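You operate a simulated robot arm through the tools that you are given. There is no shell and no other tool. Be economical: measure what you need, move in short steps, check, and stop when the job is done.

You are at the controls of a simulated robot arm. One attempt, no reset.

JOB
Isolate the line, bin what jams the rollers, then power up and reset.
Fine: use the grey scrap bin; free the desk emergency stop too.

Only the result counts: the job must be done as asked and must still hold three seconds after the hand-in. Knocking over, shifting, dropping, spilling or breaking anything else fails it.

ROBOT AND FRAMES
A 6-joint arm with a two-finger parallel gripper, fixed in place. Base frame: the origin is at the foot of the arm, x ahead of it, y to its left, z up. Readings come in cm, degrees, newtons and seconds.
With the tool pointing down near the work surface it reaches from about 14 to 84 cm from the base axis. Its first joint turns from -166.0 to 166.0 degrees. Payload 3.91 kg.
Tool frame: the origin (TCP) lies between the finger pads and is the grasp point; the fingertips stand 3 cm ahead of it; z points along the fingers, y is the line along which they close. Largest opening 11 cm; finger width 2, thickness 1; the body of the gripper, 4.8 by 11.2 cm, starts 5.5 cm behind the TCP.
Orientation is that of the tool frame in the base frame, as a unit quaternion [x, y, z, w]. With the fingers straight down and closing along the base's y, the tool's x points along the base's -x, its y along +y and its z along -z.

CONTROLS
- The arm moves only by the tool step_arm. Its argument "series" is one flat list of numbers, 7 for each row, row after row: the turn, a rotation vector about the base's x, y, z in units of 45 degrees (1.0 is 45 degrees), then the shift along the base's x, y, z in units of 400 mm (1.0 is 400 mm), then the opening in per cent of the stroke, from 0 (shut) to 100 (fully open). In form: [rx, ry, rz, dx, dy, dz, gripper, rx, ry, rz, dx, dy, dz, gripper, ...]. A call has 1 to 20 rows; each row is the pose to reach, as a shift and turn from the pose commanded when the call began. A call with a number of a shift or a turn outside -1 to 1 is refused whole. Rows are played at 5 a second. More than 5 cm and 8.6 degrees between two rows, or a gripper value outside its range, and nothing of the call is played. Where a pose cannot be reached the arm comes as near as it can. A force on the tool above 90 N (or 10 N above the force at the start of the call, whichever is more), or a blocked arm, ends the call early, and 0.2 s more pass. The fingers move at their own pace (about 10.8 cm/s each) and stop on an object; they squeeze with about 31 N. The grip force told is the motor's: it shows also when the fingers shut on nothing. Time passes only in rows, and 0.2 s behind the last, so rows that repeat a pose let the fingers close. The reply holds the time, the measured pose of the TCP, the force on the tool along the base axes, the opening and the grip force, in the units named above and with some noise, with the torque about the TCP (base axes, N m) and any sound that the robot's microphone picked up.
- Cameras (640 x 400 px; columns grow to the right, rows downward): "scene" is fixed at [39, -65.11, 155.64]; the picture's right is [0.81, 0.59, 0.00], its down [0.48, -0.65, -0.59] and it looks along [-0.35, 0.48, -0.81] (base axes); focal length 293 px, centre (320, 200). "wrist" rides on the gripper at [7.7, 0.7, -11.4] in the tool frame; the picture's right is [-0.09, 1.00, 0.00], its down [-0.80, -0.07, -0.59] and it looks along [-0.59, -0.05, 0.80] (tool axes); focal length 270 px, centre (320, 200). There is no depth. A picture from a camera that has moved, and an enlarged one, comes with that camera's place and axes in the base frame and with its lens. The place of the scene camera against the robot may be out by one fixed shift of up to 1.8 cm in any direction.
- camera(camera): a new picture of that camera. No time passes.
- lift_body(by): slides the trunk up (or, below 0, down) by that many cm; the arm rides with it, the base frame stays. It gives what a move gives, with no picture.
- enlarge(camera, box): a new picture of the part [left, top, right, bottom] of that camera's present view, enlarged. No time passes.
- sign_off(): hands the job in; it is judged then, once.

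Go step by step. Nothing tells you positions but the pictures and the camera data: compare them with the known pose of the tool, close in by small moves and look again before you grip or let go. The budget is 120 turns and 64 pictures, counting those below and the enlarged ones. Unless the task says otherwise, let go and move clear before handing in, and close with one line.

The tools are called after "Emit:" as name(argument=value, ...) on one line, values as JSON. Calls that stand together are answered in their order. step_arm: Moves the arm, as the interface text tells. Its arguments: {"type":"object","properties":{"series":{"type":"array"}},"required":["series"]} The other tools are called the same way: lift_body (by) slides the trunk up or down; camera (camera) takes a picture; enlarge (camera, box) takes an enlarged picture of a part of a camera's view; sign_off () hands the job in.

At the start:

```text
time: 0.0
eef_pos: [13.06, -38.19, 122.63]
ee_rot: [0.0, 1.0, 0.0, 0.0]
ft_force: [-0.2, -0.1, -0.3]
moment: [0.01, 0.01, 0.03]
opening: 10.98
finger_force: 0.1
trunk travel left (down, up): [-47.5, 6.5]
```

scene: 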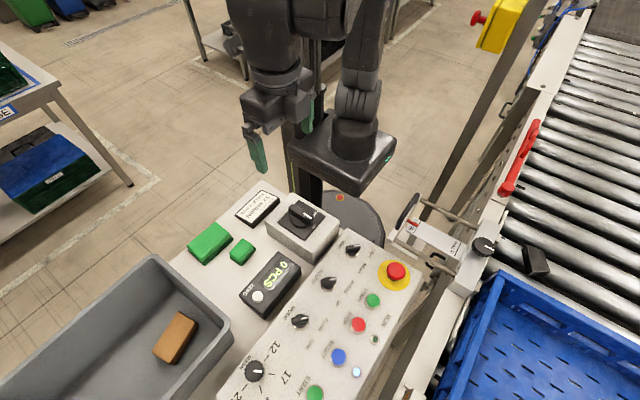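
wrist: 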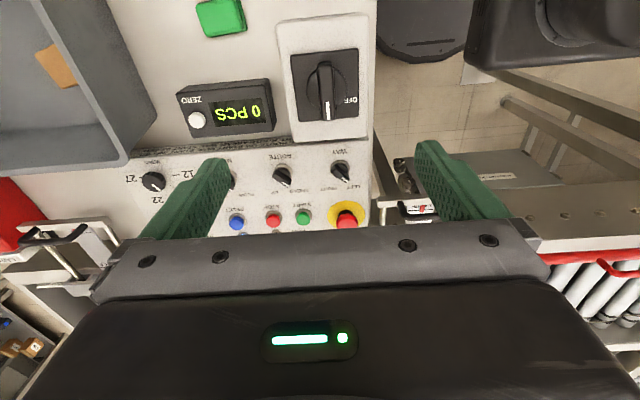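

I see a desk with a grey bin, a rotary isolator (OFF mark), a control panel with an e-stop and buttons, and a roller conveyor with a black block on it. I'll look closer at these before moving.

Emit:
enlarge(camera="scene", box=[220, 180, 420, 305])

Emit:
enlarge(camera="scene", box=[220, 275, 420, 400])

Emit:
enlarge(camera="scene", box=[380, 160, 620, 310])

Emit:
enlarge(camera="wrist", box=[120, 0, 380, 240])

```text
3.20 times, centred on (320, 242) of scene
camera zoom: at [39.0, -65.11, 155.64], right [0.81, 0.59, 0.0], down [0.48, -0.65, -0.59], along [-0.35, 0.48, -0.81], focal length 938 px, centre (320, 64)
```

zoom: 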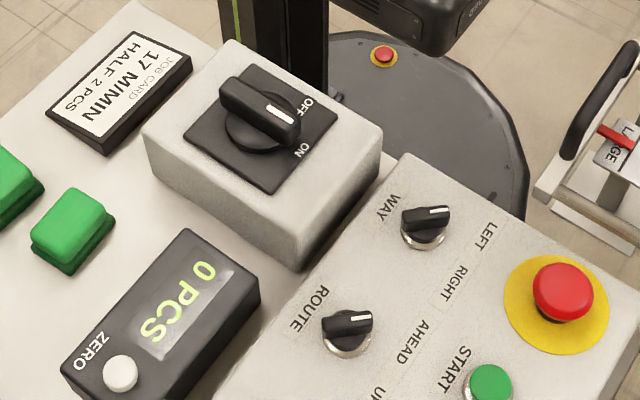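

```text
3.20 times, centred on (320, 338) of scene
camera zoom: at [39.0, -65.11, 155.64], right [0.81, 0.59, 0.0], down [0.48, -0.65, -0.59], along [-0.35, 0.48, -0.81], focal length 938 px, centre (320, -240)
```

zoom: 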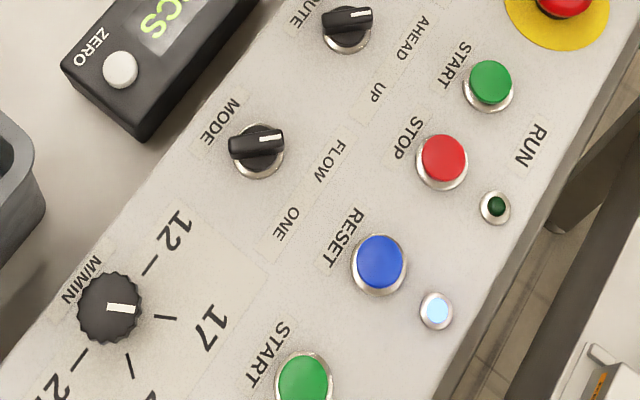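

```text
2.67 times, centred on (500, 235) of scene
camera zoom: at [39.0, -65.11, 155.64], right [0.81, 0.59, 0.0], down [0.48, -0.65, -0.59], along [-0.35, 0.48, -0.81], focal length 781 px, centre (-160, 107)
```

zoom: 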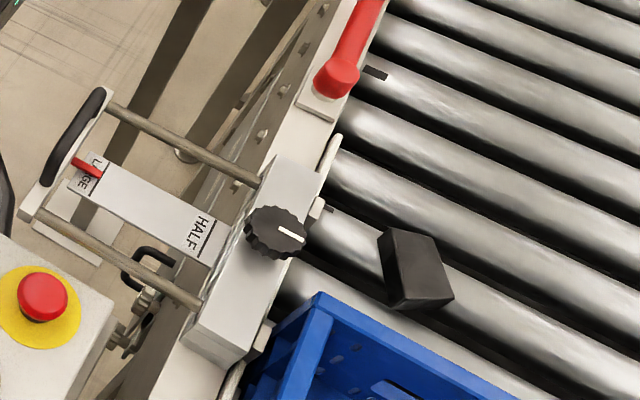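

```text
1.67 times, centred on (250, 120) of wrist
camera zoom: at [5.35, -37.49, 134.13], right [0.09, 1.0, 0.0], down [0.8, -0.07, 0.59], along [0.59, -0.05, -0.8], focal length 450 px, centre (437, 333)
```

zoom: 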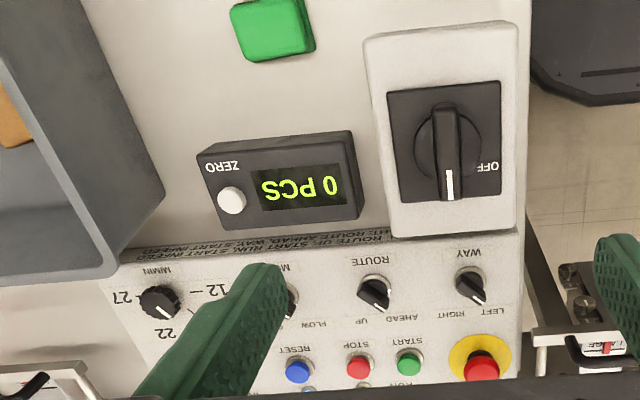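

The main switch points at ON, nearly below the tool. The e-stop is near (37.5,-35.5,96.5), reset near (36.7,-56,96), and the block around (63,-10). I'll read the note text and take a finer look at the switch and e-stop.

Emit:
enlarge(camera="wrist", box=[170, 120, 380, 240])

Emit:
enlarge(camera="wrist", box=[270, 10, 380, 150])

Emit:
enlarge(camera="scene", box=[460, 0, 640, 220])

Emit:
enlarge(camera="scene", box=[0, 230, 240, 400])

```text
3.05 times, centred on (275, 180) of wrist
camera zoom: at [5.35, -37.49, 134.13], right [0.09, 1.0, 0.0], down [0.8, -0.07, 0.59], along [0.59, -0.05, -0.8], focal length 824 px, centre (457, 261)
```

zoom: 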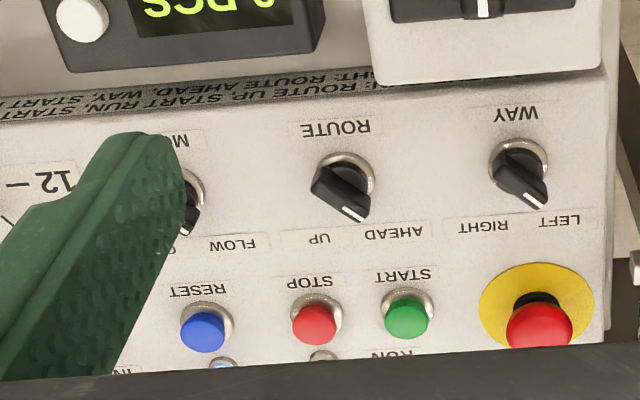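

```text
2.86 times, centred on (325, 80) of wrist
camera zoom: at [5.35, -37.49, 134.13], right [0.09, 1.0, 0.0], down [0.8, -0.07, 0.59], along [0.59, -0.05, -0.8], focal length 772 px, centre (306, 543)
```

zoom: 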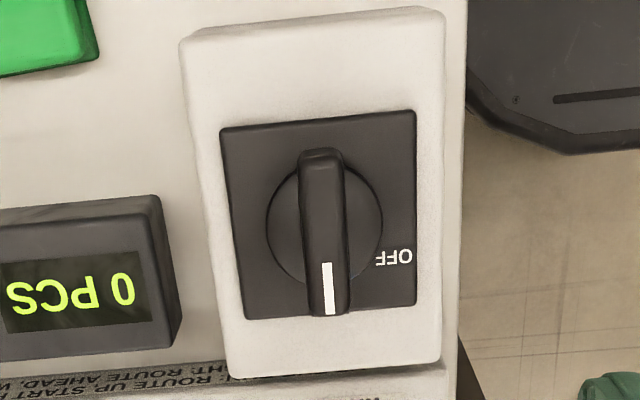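

```text
1.82 times, centred on (550, 110) of scene
camera zoom: at [39.0, -65.11, 155.64], right [0.81, 0.59, 0.0], down [0.48, -0.65, -0.59], along [-0.35, 0.48, -0.81], focal length 533 px, centre (-98, 364)
```

zoom: 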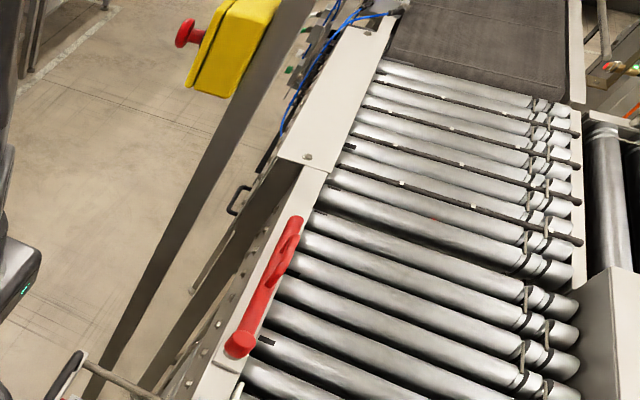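

```text
2.35 times, centred on (120, 315) of scene
camera zoom: at [39.0, -65.11, 155.64], right [0.81, 0.59, 0.0], down [0.48, -0.65, -0.59], along [-0.35, 0.48, -0.81], focal length 689 px, centre (791, -71)
```

zoom: 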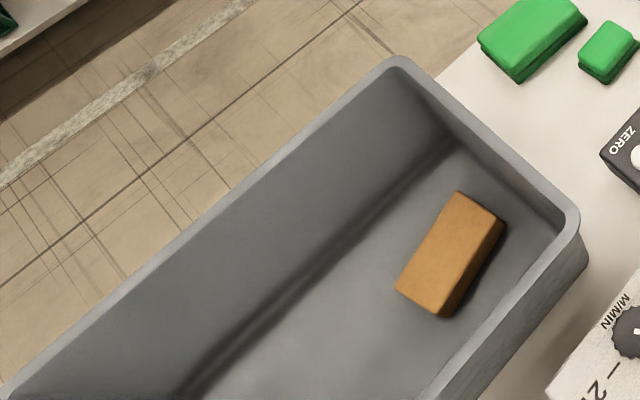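

The note explains the routing; I only need isolate, power and reset. I'll lower over the main switch to measure it closely.

Emit:
step_arm(series=[0, 0, 0, 0.01, 0.005, -0.1, 80, 0, 0, 0, 0.02, 0.01, -0.2, 60, 0, 0, 0, 0.02, 0.01, -0.29, 50, 0, 0, 0, 0.02, 0.01, -0.29, 50])

Emit:
camera(camera="wrist")

Emit:
camera(camera="scene")

```text
time: 1.0
eef_pos: [13.94, -37.84, 111.04]
ee_rot: [0.0, 1.0, 0.0, 0.0]
ft_force: [1.0, -1.4, -0.3]
moment: [0.02, -0.03, -0.03]
opening: 5.51
finger_force: 0.1
trunk travel left (down, up): [-47.5, 6.5]
```

```text
53 pictures are left
camera wrist: at [6.26, -37.15, 122.5], right [0.09, 1.0, 0.0], down [0.8, -0.07, 0.59], along [0.59, -0.05, -0.8], focal length 270 px, centre (320, 200)
```

wrist: 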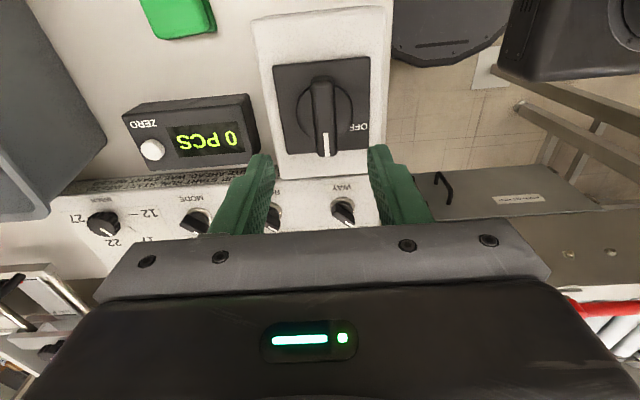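

```text
52 pictures are left
```

scene: 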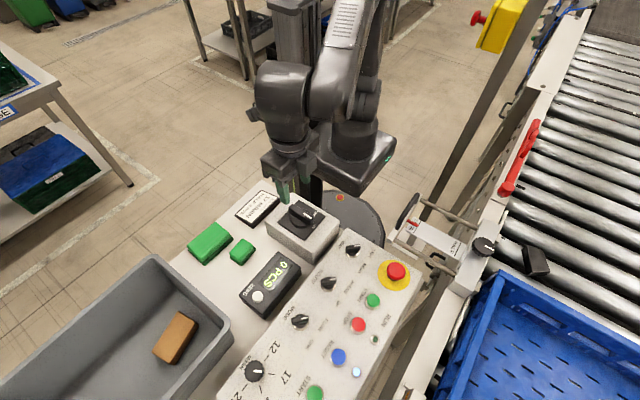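

The switch handle's centre is about (13.6,-37.5), with its top near z 100. I'll come down further and look again.

Emit:
step_arm(series=[0, 0, 0, -0.005, 0.005, -0.08, 45, 0, 0, 0, -0.008, 0.008, -0.14, 45, 0, 0, 0, -0.008, 0.008, -0.14, 45])

Emit:
camera(camera="wrist")

Emit:
enlarge(camera="scene", box=[230, 130, 360, 270])

```text
time: 1.8
eef_pos: [13.58, -37.34, 105.46]
ee_rot: [0.0, 1.0, 0.0, 0.0]
ft_force: [0.1, 0.1, 0.1]
moment: [-0.01, -0.01, 0.0]
opening: 4.94
finger_force: 0.0
trunk travel left (down, up): [-47.5, 6.5]
```

```text
51 pictures are left
camera wrist: at [5.79, -36.69, 116.92], right [0.09, 1.0, 0.0], down [0.8, -0.07, 0.59], along [0.59, -0.05, -0.8], focal length 270 px, centre (320, 200)
```

wrist: 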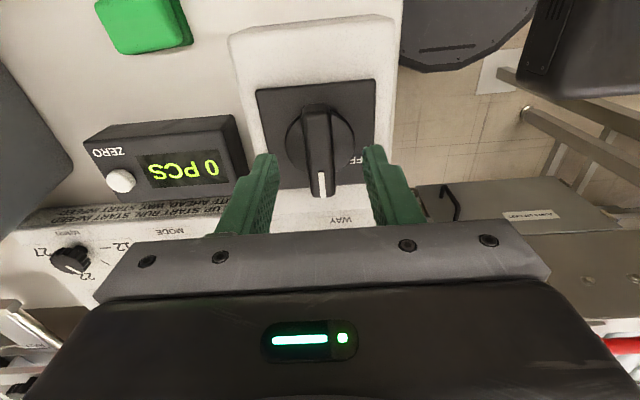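

```text
2.86 times, centred on (295, 200) of scene
camera zoom: at [39.0, -65.11, 155.64], right [0.81, 0.59, 0.0], down [0.48, -0.65, -0.59], along [-0.35, 0.48, -0.81], focal length 837 px, centre (391, 200)
```

zoom: 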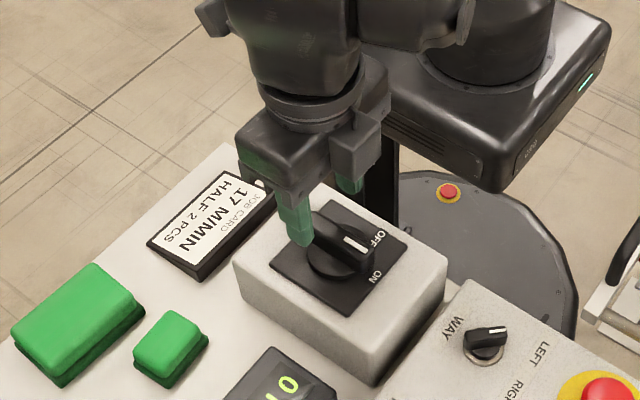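

The handle lies along x with its pivot at about (13.8,-37.4). I'll descend slowly around the handle, watching for contact, to find the safe grip depth.

Emit:
step_arm(series=[0, 0, 0, 0.005, -0.003, -0.025, 45, 0, 0, 0, 0.005, -0.003, -0.05, 45, 0, 0, 0, 0.005, -0.003, -0.07, 45, 0, 0, 0, 0.005, -0.003, -0.085, 45, 0, 0, 0, 0.005, -0.003, -0.095, 45])

Emit:
enlarge(camera="scene", box=[250, 160, 350, 260])

Emit:
enlarge(camera="wrist", box=[220, 80, 420, 240])

```text
time: 3.0
eef_pos: [13.8, -37.55, 101.67]
ee_rot: [0.0, 1.0, 0.0, 0.0]
ft_force: [0.4, -0.2, 0.5]
moment: [0.0, 0.0, 0.0]
opening: 4.93
finger_force: 0.1
trunk travel left (down, up): [-47.5, 6.5]
```

```text
4.00 times, centred on (300, 210) of scene
camera zoom: at [39.0, -65.11, 155.64], right [0.81, 0.59, 0.0], down [0.48, -0.65, -0.59], along [-0.35, 0.48, -0.81], focal length 1172 px, centre (400, 160)
```

zoom: 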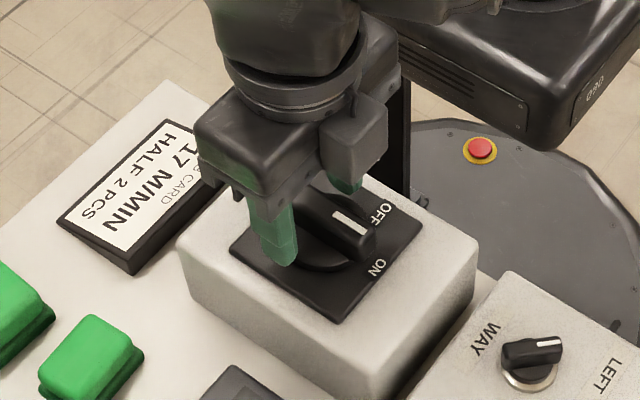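

```text
2.50 times, centred on (320, 160) of wrist
camera zoom: at [6.04, -36.88, 113.15], right [0.09, 1.0, 0.0], down [0.8, -0.07, 0.59], along [0.59, -0.05, -0.8], focal length 676 px, centre (320, 300)
```

zoom: 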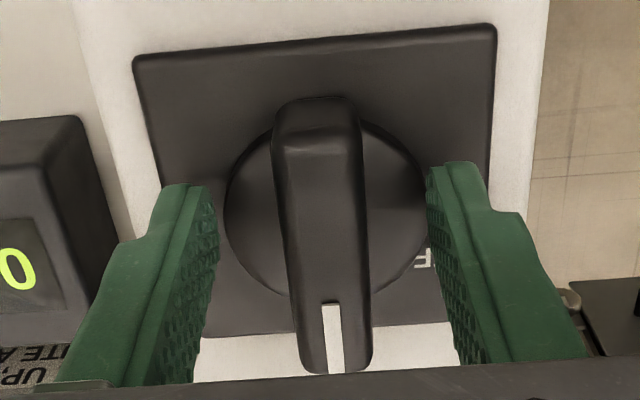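

Closer in, the plate is at z 97 with the pivot at about (14.8,-37.4) and the handle top near 100.2. I'll shift 1 cm forward, go slightly lower and close.

Emit:
step_arm(series=[0, 0, 0, 0.012, 0.002, 0, 45, 0, 0, 0, 0.025, 0.004, -0.008, 45, 0, 0, 0, 0.025, 0.004, -0.008, 30, 0, 0, 0, 0.025, 0.004, -0.008, 10, 0, 0, 0, 0.025, 0.004, -0.008, 10, 0, 0, 0, 0.025, 0.004, -0.008, 10])

Emit:
enlarge(camera="wrist", box=[220, 80, 420, 240])

```text
time: 4.4
eef_pos: [14.74, -37.43, 101.56]
ee_rot: [0.001, 1.0, -0.002, 0.001]
ft_force: [-0.3, -4.7, 38.7]
moment: [0.57, 0.23, 0.01]
opening: 2.06
finger_force: 9.4
trunk travel left (down, up): [-47.5, 6.5]
```

```text
2.50 times, centred on (320, 160) of wrist
camera zoom: at [6.99, -36.64, 113.03], right [0.09, 1.0, 0.0], down [0.8, -0.07, 0.6], along [0.59, -0.06, -0.8], focal length 676 px, centre (320, 300)
```

zoom: 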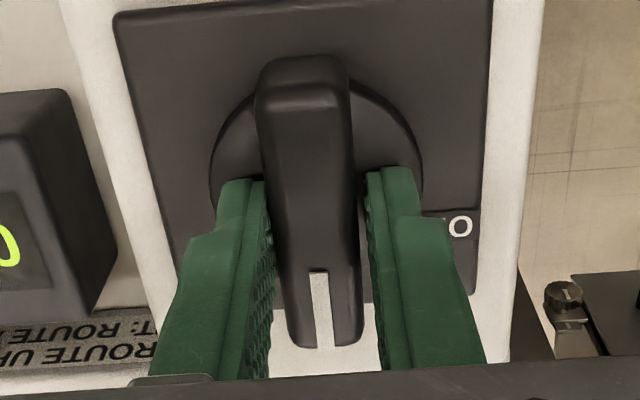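

The fingertips are resting on the disc with about 39 N of force. I'll raise by 4 mm and then finish closing.

Emit:
step_arm(series=[0, 0, 0, 0, 0, 0.013, 30, 0, 0, 0, 0, 0, 0.013, 30, 0, 0, 0, 0, 0, 0.013, 5, 0, 0, 0, 0, 0, 0.013, 0, 0, 0, 0, 0, 0, 0.013, 0, 0, 0, 0, 0, 0, 0.013, 0])

```text
time: 5.8
eef_pos: [14.65, -37.52, 101.77]
ee_rot: [0.0, 1.0, 0.001, 0.001]
ft_force: [-3.1, -6.7, -24.0]
moment: [-0.56, -0.67, -0.03]
opening: 1.88
finger_force: 45.3
trunk travel left (down, up): [-47.5, 6.5]
```

The handle is gripped. I'll turn it counter-clockwise from +x toward the OFF mark.

Emit:
step_arm(series=[0, 0, 0.17, 0, 0, -0.004, 0, 0, 0, 0.34, 0, 0, -0.004, 0, 0, 0, 0.51, 0, 0, -0.004, 0, 0, 0, 0.68, 0, 0, -0.004, 0, 0, 0, 0.85, 0, 0, -0.004, 0, 0, 0, 1.0, 0, 0, -0.004, 0, 0, 0, 1.0, 0, 0, -0.004, 0])

Emit:
enlarge(camera="scene", box=[240, 150, 360, 270])

```text
time: 7.4
eef_pos: [14.5, -37.56, 101.72]
ee_rot: [-0.383, 0.924, -0.001, 0.001]
ft_force: [-1.0, 1.4, 15.8]
moment: [0.27, -0.05, 0.0]
opening: 1.88
finger_force: 45.3
trunk travel left (down, up): [-47.5, 6.5]
```

```text
3.33 times, centred on (300, 210) of scene
camera zoom: at [39.0, -65.11, 155.64], right [0.81, 0.59, 0.0], down [0.48, -0.65, -0.59], along [-0.35, 0.48, -0.81], focal length 976 px, centre (387, 167)
```

zoom: 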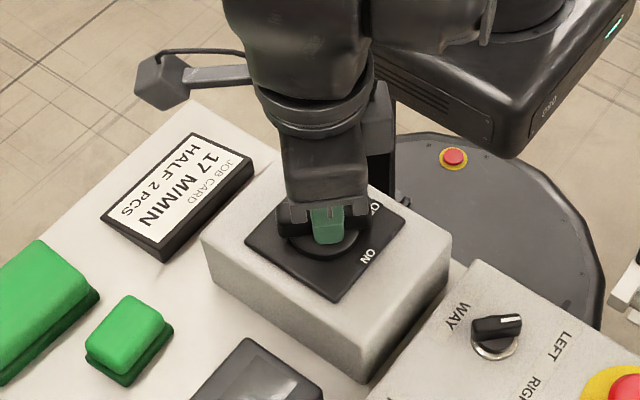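

It turned freely through 45° and the counter display has gone dark. I'll continue to the OFF stop in small increments.

Emit:
step_arm(series=[0, 0, 0.12, 0, 0, 0, 0, 0, 0, 0.23, 0, 0, 0, 0, 0, 0, 0.33, 0, 0, 0, 0, 0, 0, 0.33, 0, 0, 0, 0])

Emit:
camera(camera="scene")

```text
time: 8.4
eef_pos: [14.55, -37.32, 101.83]
ee_rot: [-0.5, 0.866, -0.001, 0.0]
ft_force: [-6.5, 0.9, 26.9]
moment: [0.76, -0.03, 0.04]
opening: 1.9
finger_force: 44.6
trunk travel left (down, up): [-47.5, 6.5]
```

```text
45 pictures are left
```

scene: 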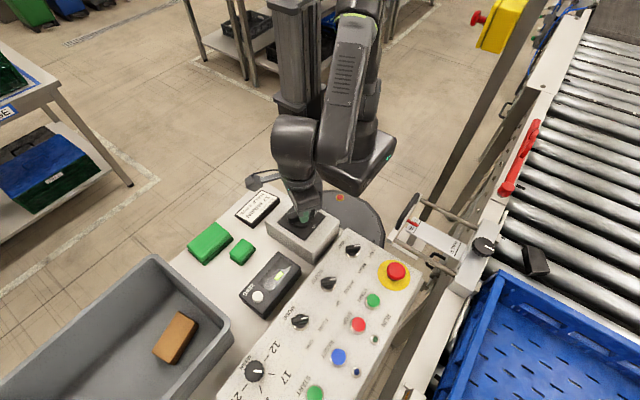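

At 60° the display and reset lamp are both dark. I'll release, rise and check that the handle sits at OFF.

Emit:
step_arm(series=[0, 0, 0, 0, 0, 0, 20, 0, 0, 0, 0, 0, 0.005, 45, 0, 0, 0, 0, 0, 0.005, 45, 0, 0, 0, 0, 0, 0.1, 45, 0, 0, 0, 0, 0, 0.2, 50, 0, 0, 0, 0, 0, 0.2, 50])

Emit:
camera(camera="wrist")

Emit:
enlarge(camera="scene", box=[240, 150, 360, 270])

```text
time: 9.8
eef_pos: [14.68, -37.53, 109.66]
ee_rot: [-0.499, 0.867, 0.0, 0.0]
ft_force: [0.2, 0.4, 0.0]
moment: [0.0, 0.02, 0.01]
opening: 5.47
finger_force: 0.0
trunk travel left (down, up): [-47.5, 6.5]
```

```text
44 pictures are left
camera wrist: at [10.24, -43.86, 121.13], right [-0.82, 0.58, 0.0], down [0.46, 0.66, 0.59], along [0.34, 0.49, -0.8], focal length 270 px, centre (320, 200)
```

wrist: 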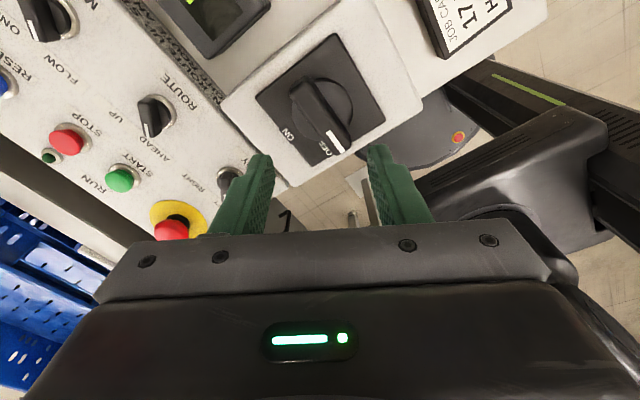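

```text
3.33 times, centred on (300, 210) of scene
camera zoom: at [39.0, -65.11, 155.64], right [0.81, 0.59, 0.0], down [0.48, -0.65, -0.59], along [-0.35, 0.48, -0.81], focal length 976 px, centre (387, 167)
```

zoom: 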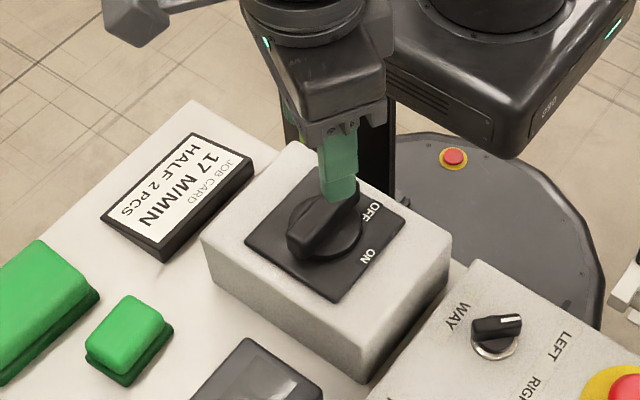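

The handle points at OFF and is holding. Next I'll fly up and over toward the jammed block on the rollers.

Emit:
step_arm(series=[0, 0, 0, 0, 0, 0.12, 60, 0, 0, -0.1, 0.07, 0.04, 0.2, 60, 0, 0, -0.2, 0.16, 0.08, 0.25, 70, 0, 0, -0.3, 0.26, 0.12, 0.25, 80, 0, 0, -0.4, 0.36, 0.16, 0.25, 80, 0, 0, -0.5, 0.46, 0.2, 0.25, 80, 0, 0, -0.6, 0.56, 0.25, 0.25, 80, 0, 0, -0.667, 0.65, 0.3, 0.25, 80, 0, 0, -0.667, 0.65, 0.3, 0.25, 80])

Emit:
step_arm(series=[0, 0, -0.1, 0.09, 0.06, 0, 80, 0, 0, -0.2, 0.18, 0.12, 0, 80, 0, 0, -0.35, 0.27, 0.18, 0, 80, 0, 0, -0.5, 0.36, 0.24, 0, 80, 0, 0, -0.667, 0.42, 0.3, 0, 80, 0, 0, -0.667, 0.42, 0.3, 0, 80])

Emit:
camera(camera="wrist")

Emit:
camera(camera="scene")

```text
time: 11.8
eef_pos: [40.97, -25.3, 119.75]
ee_rot: [-0.256, 0.967, 0.001, 0.0]
ft_force: [-0.1, 0.2, 1.5]
moment: [0.01, 0.0, 0.01]
opening: 8.78
finger_force: 0.1
trunk travel left (down, up): [-47.5, 6.5]
```

```text
time: 13.2
eef_pos: [57.53, -13.46, 119.66]
ee_rot: [0.002, 1.0, -0.001, 0.0]
ft_force: [0.4, -0.6, 0.8]
moment: [0.0, 0.01, -0.02]
opening: 8.81
finger_force: 0.1
trunk travel left (down, up): [-47.5, 6.5]
```

```text
42 pictures are left
camera wrist: at [49.81, -12.59, 131.09], right [0.09, 1.0, 0.0], down [0.8, -0.07, 0.59], along [0.59, -0.06, -0.8], focal length 270 px, centre (320, 200)
```

wrist: 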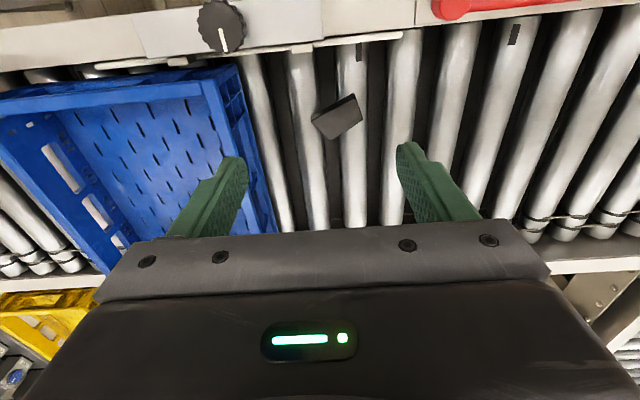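

```text
41 pictures are left
```

scene: 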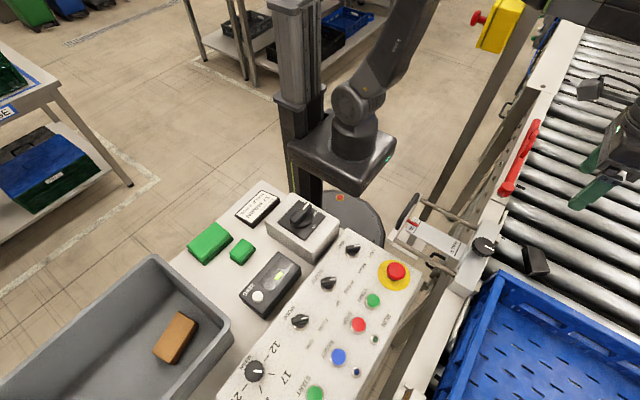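

The isolator reads OFF. The black block is near (62.5,-11.5, z~94), tilted between the rollers, so I'll come closer to measure it.

Emit:
step_arm(series=[0, 0, 0, 0.05, 0.02, -0.08, 80, 0, 0, 0, 0.1, 0.04, -0.17, 80, 0, 0, 0, 0.11, 0.04, -0.26, 80, 0, 0, 0, 0.11, 0.04, -0.26, 80])

Emit:
camera(camera="wrist")

Emit:
enlarge(camera="scene", box=[470, 200, 610, 310])

```text
time: 14.2
eef_pos: [61.98, -11.82, 109.31]
ee_rot: [0.002, 1.0, 0.0, 0.0]
ft_force: [0.1, -0.6, -0.1]
moment: [0.03, -0.03, -0.02]
opening: 8.81
finger_force: 0.1
trunk travel left (down, up): [-47.5, 6.5]
```

```text
40 pictures are left
camera wrist: at [54.3, -11.15, 120.75], right [0.09, 1.0, 0.0], down [0.8, -0.07, 0.59], along [0.59, -0.05, -0.8], focal length 270 px, centre (320, 200)
```

wrist: 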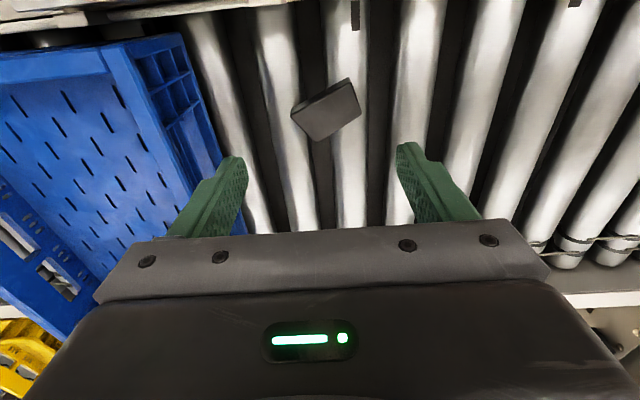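

```text
3.64 times, centred on (540, 255) of scene
camera zoom: at [39.0, -65.11, 155.64], right [0.81, 0.59, 0.0], down [0.48, -0.65, -0.59], along [-0.35, 0.48, -0.81], focal length 1065 px, centre (-480, 0)
```

zoom: 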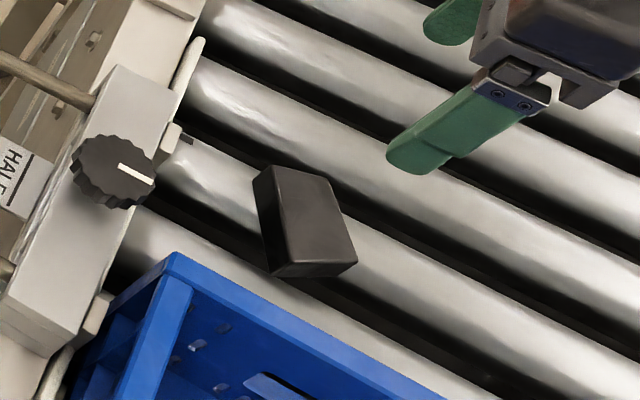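

The block's long axis lies at about 120° in the base frame. I'll enlarge to see its tilt before choosing the grasp.

Emit:
enlarge(camera="wrist", box=[260, 50, 400, 170])

```text
3.33 times, centred on (330, 110) of wrist
camera zoom: at [54.3, -11.15, 120.75], right [0.09, 1.0, 0.0], down [0.8, -0.07, 0.59], along [0.59, -0.05, -0.8], focal length 901 px, centre (287, 500)
```

zoom: 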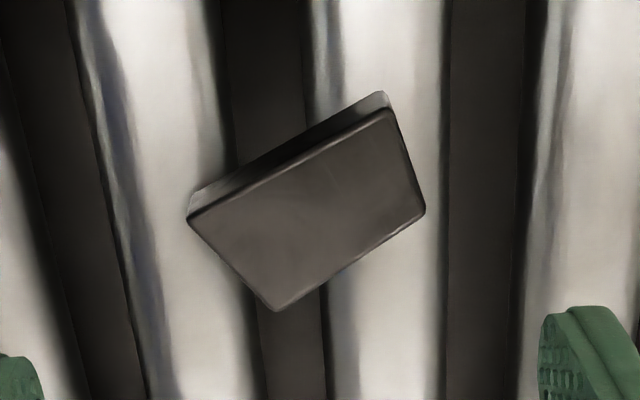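

The top face sits at about z 91, centred near (64.4,-10.9) and roughly 6.7×4 cm. I'll turn +27° to grip along its long axis, lower to just above and check again.

Emit:
step_arm(series=[0, 0, 0.15, 0.02, 0.01, -0.08, 92, 0, 0, 0.3, 0.04, 0.024, -0.16, 92, 0, 0, 0.45, 0.06, 0.024, -0.24, 92, 0, 0, 0.6, 0.06, 0.024, -0.28, 92, 0, 0, 0.6, 0.06, 0.024, -0.28, 92])

Emit:
camera(camera="wrist")

Emit:
enlarge(camera="scene", box=[470, 200, 610, 310])

```text
time: 15.4
eef_pos: [64.21, -10.81, 98.02]
ee_rot: [-0.233, 0.973, 0.001, 0.0]
ft_force: [0.0, 0.4, 0.0]
moment: [-0.03, 0.02, 0.02]
opening: 10.12
finger_force: 0.1
trunk travel left (down, up): [-47.5, 6.5]
```

```text
37 pictures are left
camera wrist: at [57.04, -13.67, 109.55], right [-0.37, 0.93, 0.0], down [0.75, 0.3, 0.59], along [0.55, 0.22, -0.8], focal length 270 px, centre (320, 200)
```

wrist: 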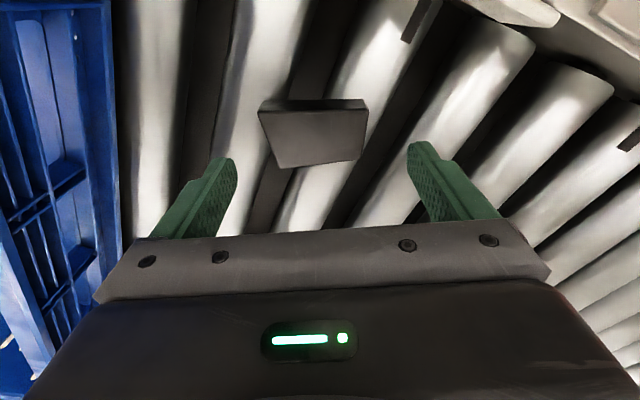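

```text
3.64 times, centred on (540, 255) of scene
camera zoom: at [39.0, -65.11, 155.64], right [0.81, 0.59, 0.0], down [0.48, -0.65, -0.59], along [-0.35, 0.48, -0.81], focal length 1065 px, centre (-480, 0)
```

zoom: 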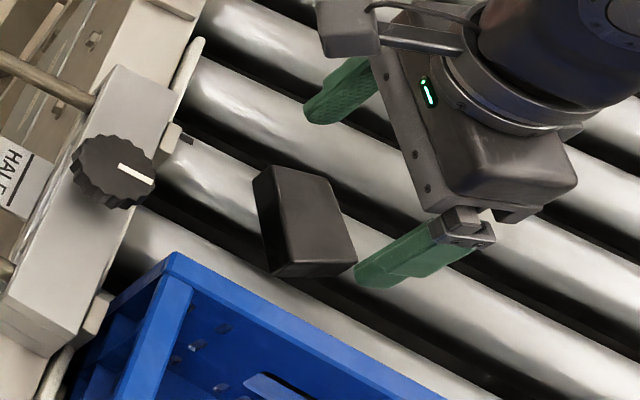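

Both views agree: the block is a flat-lying wedge with its top at z 91, centred near (64.6,-10.8). Its long sides are nearly parallel, so I'll swing the gripper about 92° to close across the short width.

Emit:
step_arm(series=[0, 0, -0.18, 0, 0, 0.05, 92, 0, 0, -0.36, 0, 0, 0.05, 92, 0, 0, -0.54, 0, 0, 0.05, 85, 0, 0, -0.72, 0, 0, 0.05, 80, 0, 0, -0.9, 0, 0, 0.05, 80, 0, 0, -0.9, 0, 0, 0.05, 80])

Emit:
step_arm(series=[0, 0, -0.18, 0, 0, 0, 80, 0, 0, -0.36, 0, 0, 0, 80, 0, 0, -0.54, 0, 0, 0, 80, 0, 0, -0.72, 0, 0, 0, 75, 0, 0, -0.9, 0, 0, 0, 75, 0, 0, -0.98, 0, 0, 0, 75, 0, 0, -0.98, 0, 0, 0, 75])

Emit:
step_arm(series=[0, 0, -0.176, 0.01, 0, 0, 75, 0, 0, -0.176, 0.01, 0, -0.05, 75, 0, 0, -0.176, 0.01, 0, -0.05, 75])

Emit:
camera(camera="wrist")

```text
time: 16.8
eef_pos: [64.34, -10.86, 100.05]
ee_rot: [0.12, 0.993, 0.001, 0.0]
ft_force: [1.1, -0.7, 0.8]
moment: [-0.04, 0.01, 0.0]
opening: 8.81
finger_force: 0.1
trunk travel left (down, up): [-47.5, 6.5]
```

```text
time: 18.4
eef_pos: [64.26, -10.88, 100.04]
ee_rot: [0.484, 0.875, 0.0, 0.001]
ft_force: [-0.2, 0.3, 0.6]
moment: [0.0, 0.04, -0.02]
opening: 8.23
finger_force: 0.0
trunk travel left (down, up): [-47.5, 6.5]
```

```text
time: 19.2
eef_pos: [64.69, -10.81, 98.02]
ee_rot: [0.543, 0.839, 0.0, 0.001]
ft_force: [-0.4, -0.8, 0.3]
moment: [0.02, 0.0, -0.01]
opening: 8.23
finger_force: 0.0
trunk travel left (down, up): [-47.5, 6.5]
```

```text
35 pictures are left
camera wrist: at [62.21, -3.53, 109.47], right [0.94, 0.33, 0.0], down [0.26, -0.76, 0.59], along [0.2, -0.56, -0.8], focal length 270 px, centre (320, 200)
```

wrist: 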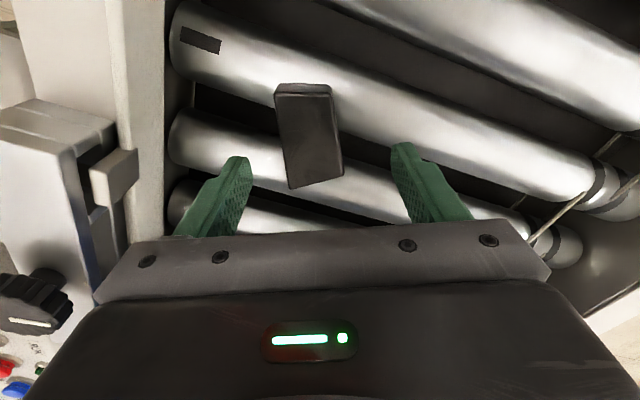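

The alignment looks good and the block is centred to within about 3 mm. I'll descend slowly to the grip height.

Emit:
step_arm(series=[0, 0, 0, -0.006, -0.008, -0.05, 75, 0, 0, 0, -0.006, -0.008, -0.09, 75, 0, 0, 0, -0.006, -0.008, -0.12, 75, 0, 0, 0, -0.006, -0.008, -0.14, 75, 0, 0, 0, -0.006, -0.008, -0.15, 75])

Emit:
enlarge(camera="scene", box=[470, 200, 610, 310])

Emit:
camera(camera="wrist")

```text
time: 20.4
eef_pos: [64.42, -11.3, 92.95]
ee_rot: [0.541, 0.841, 0.004, 0.007]
ft_force: [5.0, -0.3, 73.1]
moment: [-0.91, 3.42, -0.03]
opening: 7.99
finger_force: 0.0
trunk travel left (down, up): [-47.5, 6.5]
```

```text
3.64 times, centred on (540, 255) of scene
camera zoom: at [39.0, -65.11, 155.64], right [0.81, 0.59, 0.0], down [0.48, -0.65, -0.59], along [-0.35, 0.48, -0.81], focal length 1065 px, centre (-480, 0)
```

zoom: 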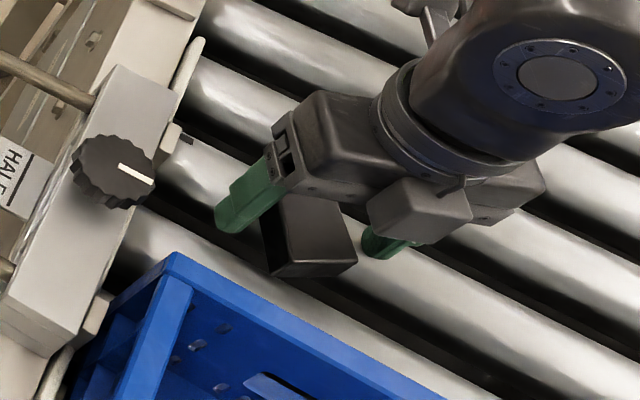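

```text
33 pictures are left
camera wrist: at [61.7, -3.88, 104.48], right [0.94, 0.33, 0.01], down [0.26, -0.76, 0.6], along [0.21, -0.56, -0.8], focal length 270 px, centre (320, 200)
```

wrist: 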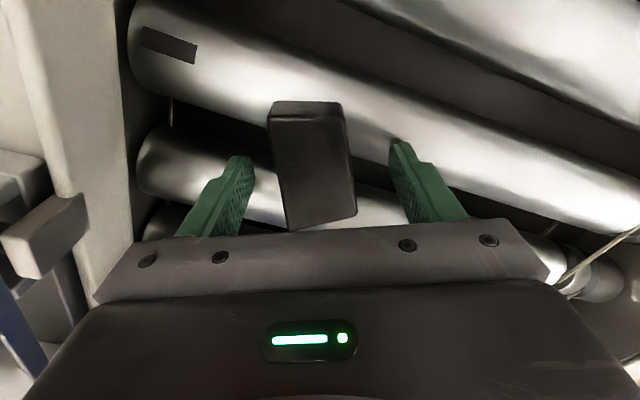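

The fingertips have touched a roller at about z 90. I'll back off slightly and then close on the block.

Emit:
step_arm(series=[0, 0, 0, 0, 0, 0.032, 75, 0, 0, 0, 0, 0, 0.032, 75, 0, 0, 0, 0, 0, 0.032, 50, 0, 0, 0, 0, 0, 0.032, 30, 0, 0, 0, 0, 0, 0.032, 10, 0, 0, 0, 0, 0, 0.032, 10, 0, 0, 0, 0, 0, 0.032, 10])

Emit:
camera(camera="wrist")

```text
time: 22.0
eef_pos: [64.31, -11.16, 93.35]
ee_rot: [0.543, 0.84, 0.0, 0.0]
ft_force: [-0.4, -0.2, 0.3]
moment: [0.0, -0.03, 0.03]
opening: 3.98
finger_force: 31.0
trunk travel left (down, up): [-47.5, 6.5]
```

```text
32 pictures are left
camera wrist: at [61.92, -3.91, 104.86], right [0.94, 0.33, 0.0], down [0.26, -0.76, 0.59], along [0.2, -0.56, -0.8], focal length 270 px, centre (320, 200)
```

wrist: 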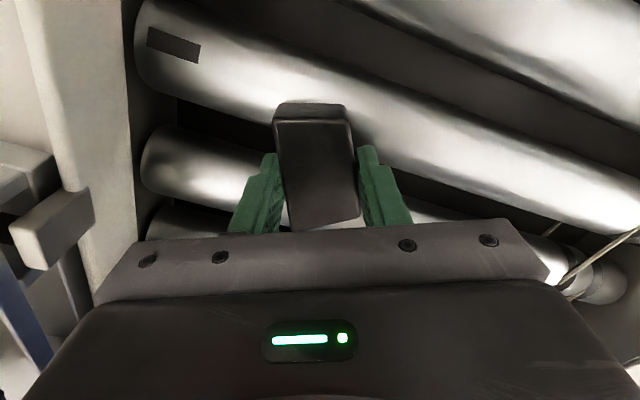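

The block is gripped at a width of 4 cm. I'll lift it straight up.

Emit:
step_arm(series=[0, 0, 0, 0, 0, 0.02, 5, 0, 0, 0, 0, 0, 0.05, 5, 0, 0, 0, 0, 0, 0.1, 5, 0, 0, 0, 0, 0, 0.18, 5, 0, 0, 0, 0, 0, 0.18, 5])

Emit:
camera(camera="wrist")

```text
time: 23.2
eef_pos: [64.6, -11.33, 100.56]
ee_rot: [0.542, 0.84, 0.0, 0.001]
ft_force: [-0.6, 0.4, 0.7]
moment: [0.01, -0.01, -0.01]
opening: 3.99
finger_force: 30.5
trunk travel left (down, up): [-47.5, 6.5]
```

```text
31 pictures are left
camera wrist: at [62.06, -4.0, 112.09], right [0.94, 0.33, 0.0], down [0.26, -0.76, 0.59], along [0.2, -0.56, -0.8], focal length 270 px, centre (320, 200)
```

wrist: 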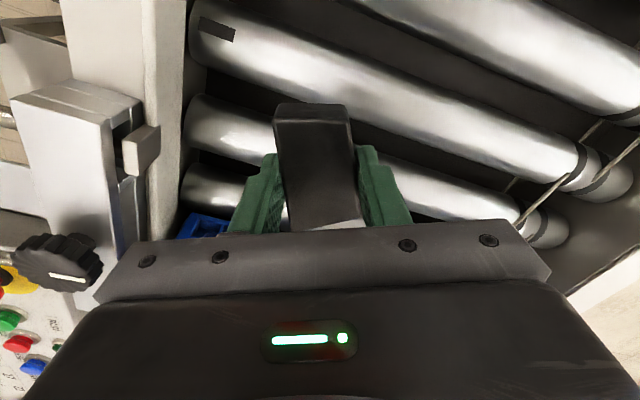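

The block is clear of the rollers. I'll raise it to z 118 and carry it toward the grey bin, keeping well above everything.

Emit:
step_arm(series=[0, 0, 0, 0, 0, 0.11, 5, 0, 0, 0, 0, 0, 0.22, 5, 0, 0, 0, 0, 0, 0.33, 5, 0, 0, 0, -0.03, -0.04, 0.42, 5, 0, 0, 0, -0.1, -0.125, 0.44, 5, 0, 0, 0, -0.17, -0.21, 0.44, 5, 0, 0, 0, -0.24, -0.3, 0.44, 5, 0, 0, 0, -0.31, -0.385, 0.44, 5, 0, 0, 0, -0.38, -0.47, 0.44, 5, 0, 0, 0, -0.45, -0.56, 0.44, 5, 0, 0, 0, -0.52, -0.645, 0.44, 5, 0, 0, 0, -0.59, -0.73, 0.44, 5, 0, 0, 0, -0.66, -0.81, 0.44, 5, 0, 0, 0, -0.68, -0.86, 0.44, 5, 0, 0, 0, -0.68, -0.86, 0.44, 5])

Emit:
step_arm(series=[0, 0, 0, -0.04, -0.05, 0, 5, 0, 0, 0, -0.11, -0.135, 0, 5, 0, 0, 0, -0.18, -0.22, 0, 5, 0, 0, 0, -0.25, -0.31, 0, 5, 0, 0, 0, -0.32, -0.395, 0, 5, 0, 0, 0, -0.39, -0.48, 0, 5, 0, 0, 0, -0.46, -0.56, 0, 5, 0, 0, 0, -0.53, -0.645, 0, 5, 0, 0, 0, -0.6, -0.73, 0, 5, 0, 0, 0, -0.65, -0.8, 0, 5, 0, 0, 0, -0.65, -0.8, 0, 5])

Emit:
camera(camera="wrist")

Emit:
camera(camera="scene")

```text
time: 26.4
eef_pos: [37.3, -45.71, 118.1]
ee_rot: [0.542, 0.841, 0.001, 0.0]
ft_force: [0.1, 0.2, 0.0]
moment: [0.02, -0.01, 0.01]
opening: 3.97
finger_force: 30.5
trunk travel left (down, up): [-47.5, 6.5]
```

```text
time: 28.8
eef_pos: [12.35, -71.94, 117.67]
ee_rot: [0.543, 0.839, 0.0, 0.0]
ft_force: [-0.3, -0.6, -0.4]
moment: [0.03, 0.0, -0.02]
opening: 3.98
finger_force: 31.0
out of reach, approached as far as the arm can: row 9, 10, 11
trunk travel left (down, up): [-47.5, 6.5]
```

```text
30 pictures are left
camera wrist: at [9.92, -64.64, 129.22], right [0.94, 0.33, 0.0], down [0.26, -0.76, 0.59], along [0.2, -0.56, -0.8], focal length 270 px, centre (320, 200)
```

wrist: 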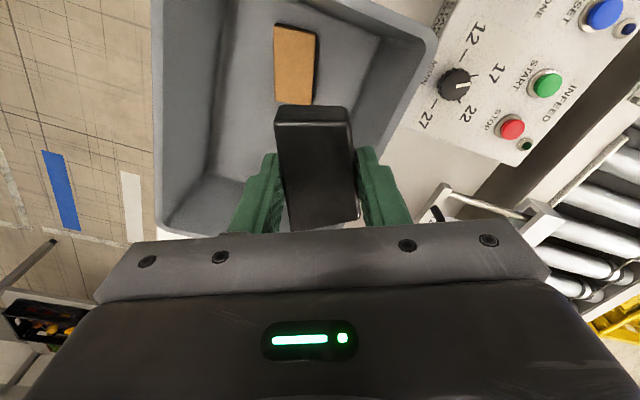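

```text
29 pictures are left
```

scene: 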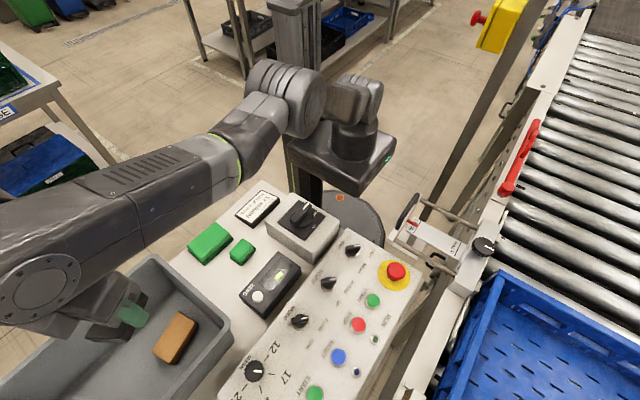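

The arm hit its reach limit at this height; lowering will extend it. The brick ends at y≈-76.5 and the bin spans y -64..-94, x 0..20, so I'll descend toward (9.5,-81).

Emit:
step_arm(series=[0, 0, 0, -0.02, 0, -0.1, 5, 0, 0, 0, -0.04, 0, -0.2, 5, 0, 0, 0, -0.04, -0.04, -0.27, 5, 0, 0, 0, -0.04, -0.08, -0.32, 5, 0, 0, 0, -0.04, -0.08, -0.32, 5])

Emit:
camera(camera="wrist")

```text
time: 30.0
eef_pos: [10.81, -75.07, 104.78]
ee_rot: [0.543, 0.84, 0.0, 0.0]
ft_force: [0.3, 1.2, 0.1]
moment: [-0.02, -0.06, 0.02]
opening: 3.97
finger_force: 31.1
trunk travel left (down, up): [-47.5, 6.5]
```

```text
28 pictures are left
camera wrist: at [8.3, -67.78, 116.35], right [0.94, 0.33, 0.0], down [0.26, -0.76, 0.59], along [0.2, -0.56, -0.8], focal length 270 px, centre (320, 200)
```

wrist: 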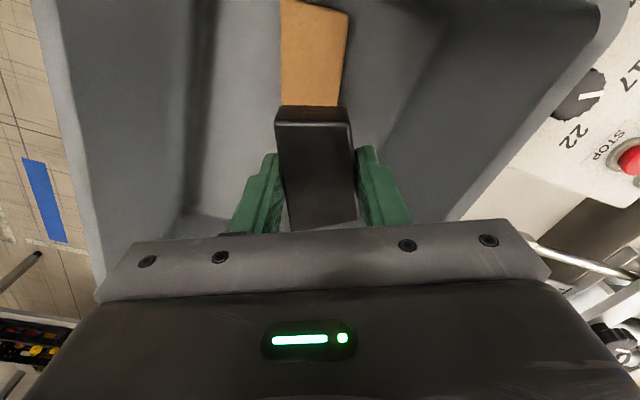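

The commanded pose re-bases on the reached one. I'll shift now to about (9.5,-81.5).

Emit:
step_arm(series=[0, 0, 0, -0.015, -0.08, -0.02, 5, 0, 0, 0, -0.03, -0.16, -0.04, 5, 0, 0, 0, -0.03, -0.16, -0.04, 5])

Emit:
camera(camera="wrist")

Emit:
enlarge(camera="scene", box=[0, 230, 260, 400])

```text
time: 30.8
eef_pos: [9.87, -77.05, 103.21]
ee_rot: [0.542, 0.84, -0.001, 0.001]
ft_force: [0.8, 0.2, -0.4]
moment: [-0.02, 0.0, -0.05]
opening: 3.99
finger_force: 31.2
out of reach, approached as far as the arm can: row 1, 2, 3
trunk travel left (down, up): [-47.5, 6.5]
```

```text
27 pictures are left
camera wrist: at [7.35, -69.63, 114.68], right [0.94, 0.33, 0.0], down [0.26, -0.76, 0.6], along [0.2, -0.56, -0.8], focal length 270 px, centre (320, 200)
```

wrist: 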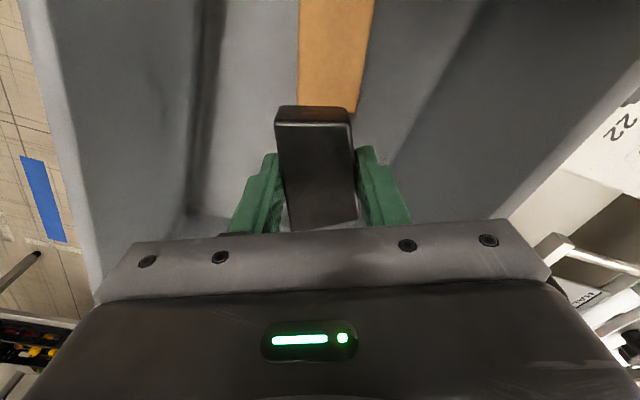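

```text
2.35 times, centred on (130, 315) of scene
camera zoom: at [39.0, -65.11, 155.64], right [0.81, 0.59, 0.0], down [0.48, -0.65, -0.59], along [-0.35, 0.48, -0.81], focal length 689 px, centre (767, -71)
```

zoom: 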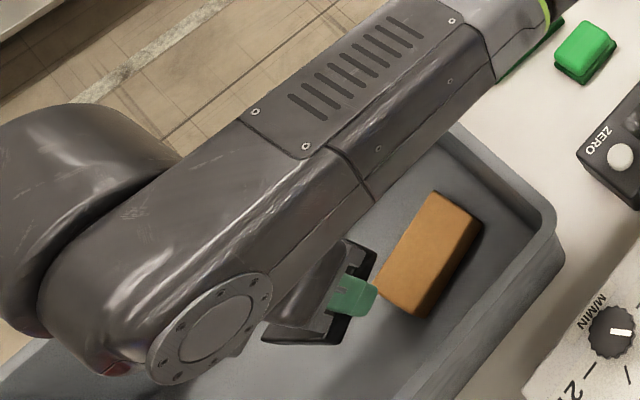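

Reach is limited to about 77.7 cm here. Raising the trunk puts the shoulder higher relative to the tool and should extend it, so I'll do that.

Emit:
lift_body(by=6.4)

Emit:
step_arm(series=[0, 0, 0, 0, -0.02, -0.1, 5, 0, 0, 0, 0, -0.06, -0.18, 5, 0, 0, 0, 0, -0.12, -0.18, 5, 0, 0, 0, 0, -0.12, -0.18, 5])

Emit:
camera(camera="wrist")

```text
time: 31.8
eef_pos: [10.03, -77.05, 109.52]
ee_rot: [0.542, 0.84, -0.001, 0.001]
ft_force: [0.1, -0.2, 0.1]
moment: [0.02, 0.03, -0.01]
opening: 3.99
finger_force: 31.0
trunk travel left (down, up): [-53.9, 0.1]
```

```text
time: 32.8
eef_pos: [9.93, -78.29, 102.12]
ee_rot: [0.543, 0.84, -0.001, 0.0]
ft_force: [0.1, 0.2, 0.6]
moment: [-0.01, -0.01, 0.0]
opening: 3.95
finger_force: 30.5
out of reach, approached as far as the arm can: row 2, 3, 4
trunk travel left (down, up): [-53.9, 0.1]
```

```text
25 pictures are left
camera wrist: at [7.44, -71.01, 113.61], right [0.94, 0.33, 0.0], down [0.26, -0.76, 0.6], along [0.2, -0.56, -0.8], focal length 270 px, centre (320, 200)
```

wrist: 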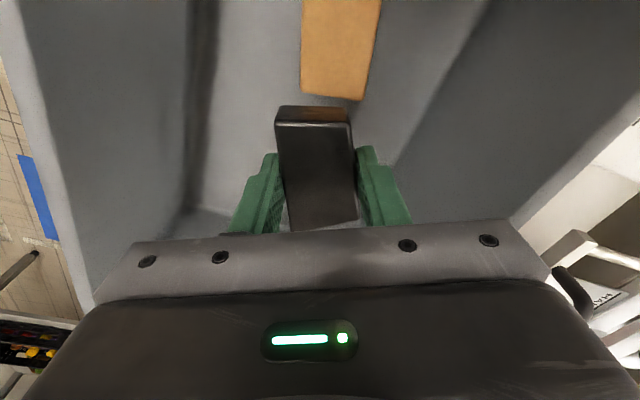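

Raising gave only slightly more reach, and the block would still overlap the brick by 2 cm. I'll tilt the tool 15° outward to gain room and move to y≈-82.

Emit:
step_arm(series=[-0.16, 0, 0, 0, -0.03, 0, 5, -0.333, 0, 0, 0, -0.06, 0, 5, -0.333, 0, 0, 0, -0.1, -0.02, 5, -0.333, 0, 0, 0, -0.1, -0.04, 5, -0.333, 0, 0, 0, -0.1, -0.04, 5])

Emit:
camera(camera="wrist")

```text
time: 34.0
eef_pos: [9.81, -82.43, 100.49]
ee_rot: [0.538, 0.833, -0.11, 0.071]
ft_force: [-0.8, 0.8, 0.2]
moment: [0.0, -0.02, -0.02]
opening: 3.99
finger_force: 30.5
trunk travel left (down, up): [-53.9, 0.1]
```

```text
24 pictures are left
camera wrist: at [7.23, -72.33, 109.64], right [0.94, 0.32, -0.09], down [0.26, -0.58, 0.77], along [0.2, -0.75, -0.63], focal length 270 px, centre (320, 200)
```

wrist: 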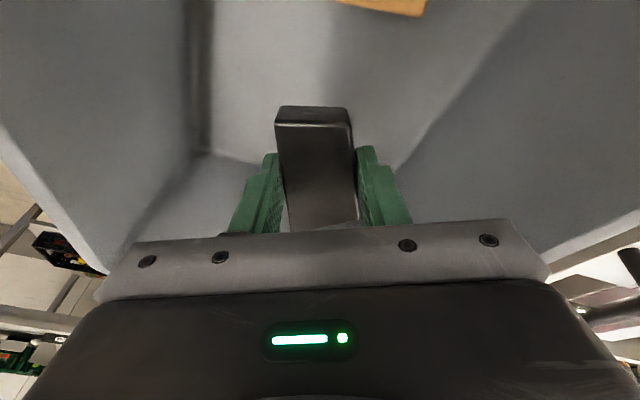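

There is room now: the brick is well behind and the far wall is at y≈-92. I'll lower gently until contact.

Emit:
step_arm(series=[0, 0, 0, 0, 0, -0.03, 5, 0, 0, 0, 0, 0, -0.06, 5, 0, 0, 0, 0, 0, -0.08, 5, 0, 0, 0, 0, 0, -0.1, 5, 0, 0, 0, 0, 0, -0.1, 5])

Emit:
camera(camera="wrist")

```text
time: 35.2
eef_pos: [9.92, -82.48, 96.4]
ee_rot: [0.538, 0.833, -0.11, 0.072]
ft_force: [0.0, -0.2, -0.1]
moment: [-0.01, 0.0, 0.02]
opening: 3.97
finger_force: 31.1
trunk travel left (down, up): [-53.9, 0.1]
```

```text
23 pictures are left
camera wrist: at [7.27, -72.32, 105.66], right [0.94, 0.32, -0.09], down [0.26, -0.58, 0.77], along [0.2, -0.75, -0.63], focal length 270 px, centre (320, 200)
```

wrist: 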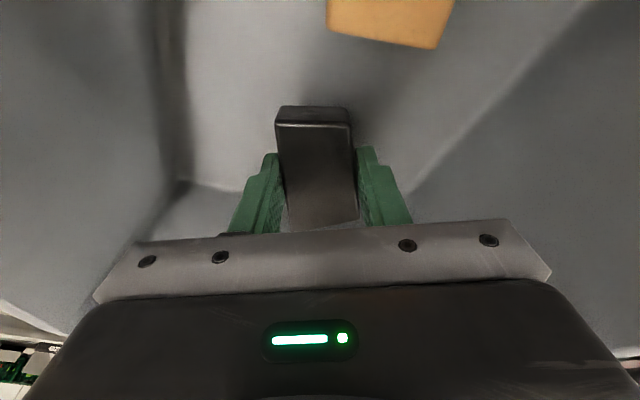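

No contact yet, though the shadow is close under the block. I'll continue slowly.

Emit:
step_arm(series=[0, 0, 0, 0, 0, -0.015, 5, 0, 0, 0, 0, 0, -0.03, 5, 0, 0, 0, 0, 0, -0.04, 5, 0, 0, 0, 0, 0, -0.05, 5, 0, 0, 0, 0, 0, -0.06, 5])

```text
time: 36.4
eef_pos: [9.8, -82.42, 94.35]
ee_rot: [0.539, 0.832, -0.111, 0.072]
ft_force: [-1.0, -0.3, 7.0]
moment: [0.21, 0.0, 0.04]
opening: 3.96
finger_force: 31.3
trunk travel left (down, up): [-53.9, 0.1]
```

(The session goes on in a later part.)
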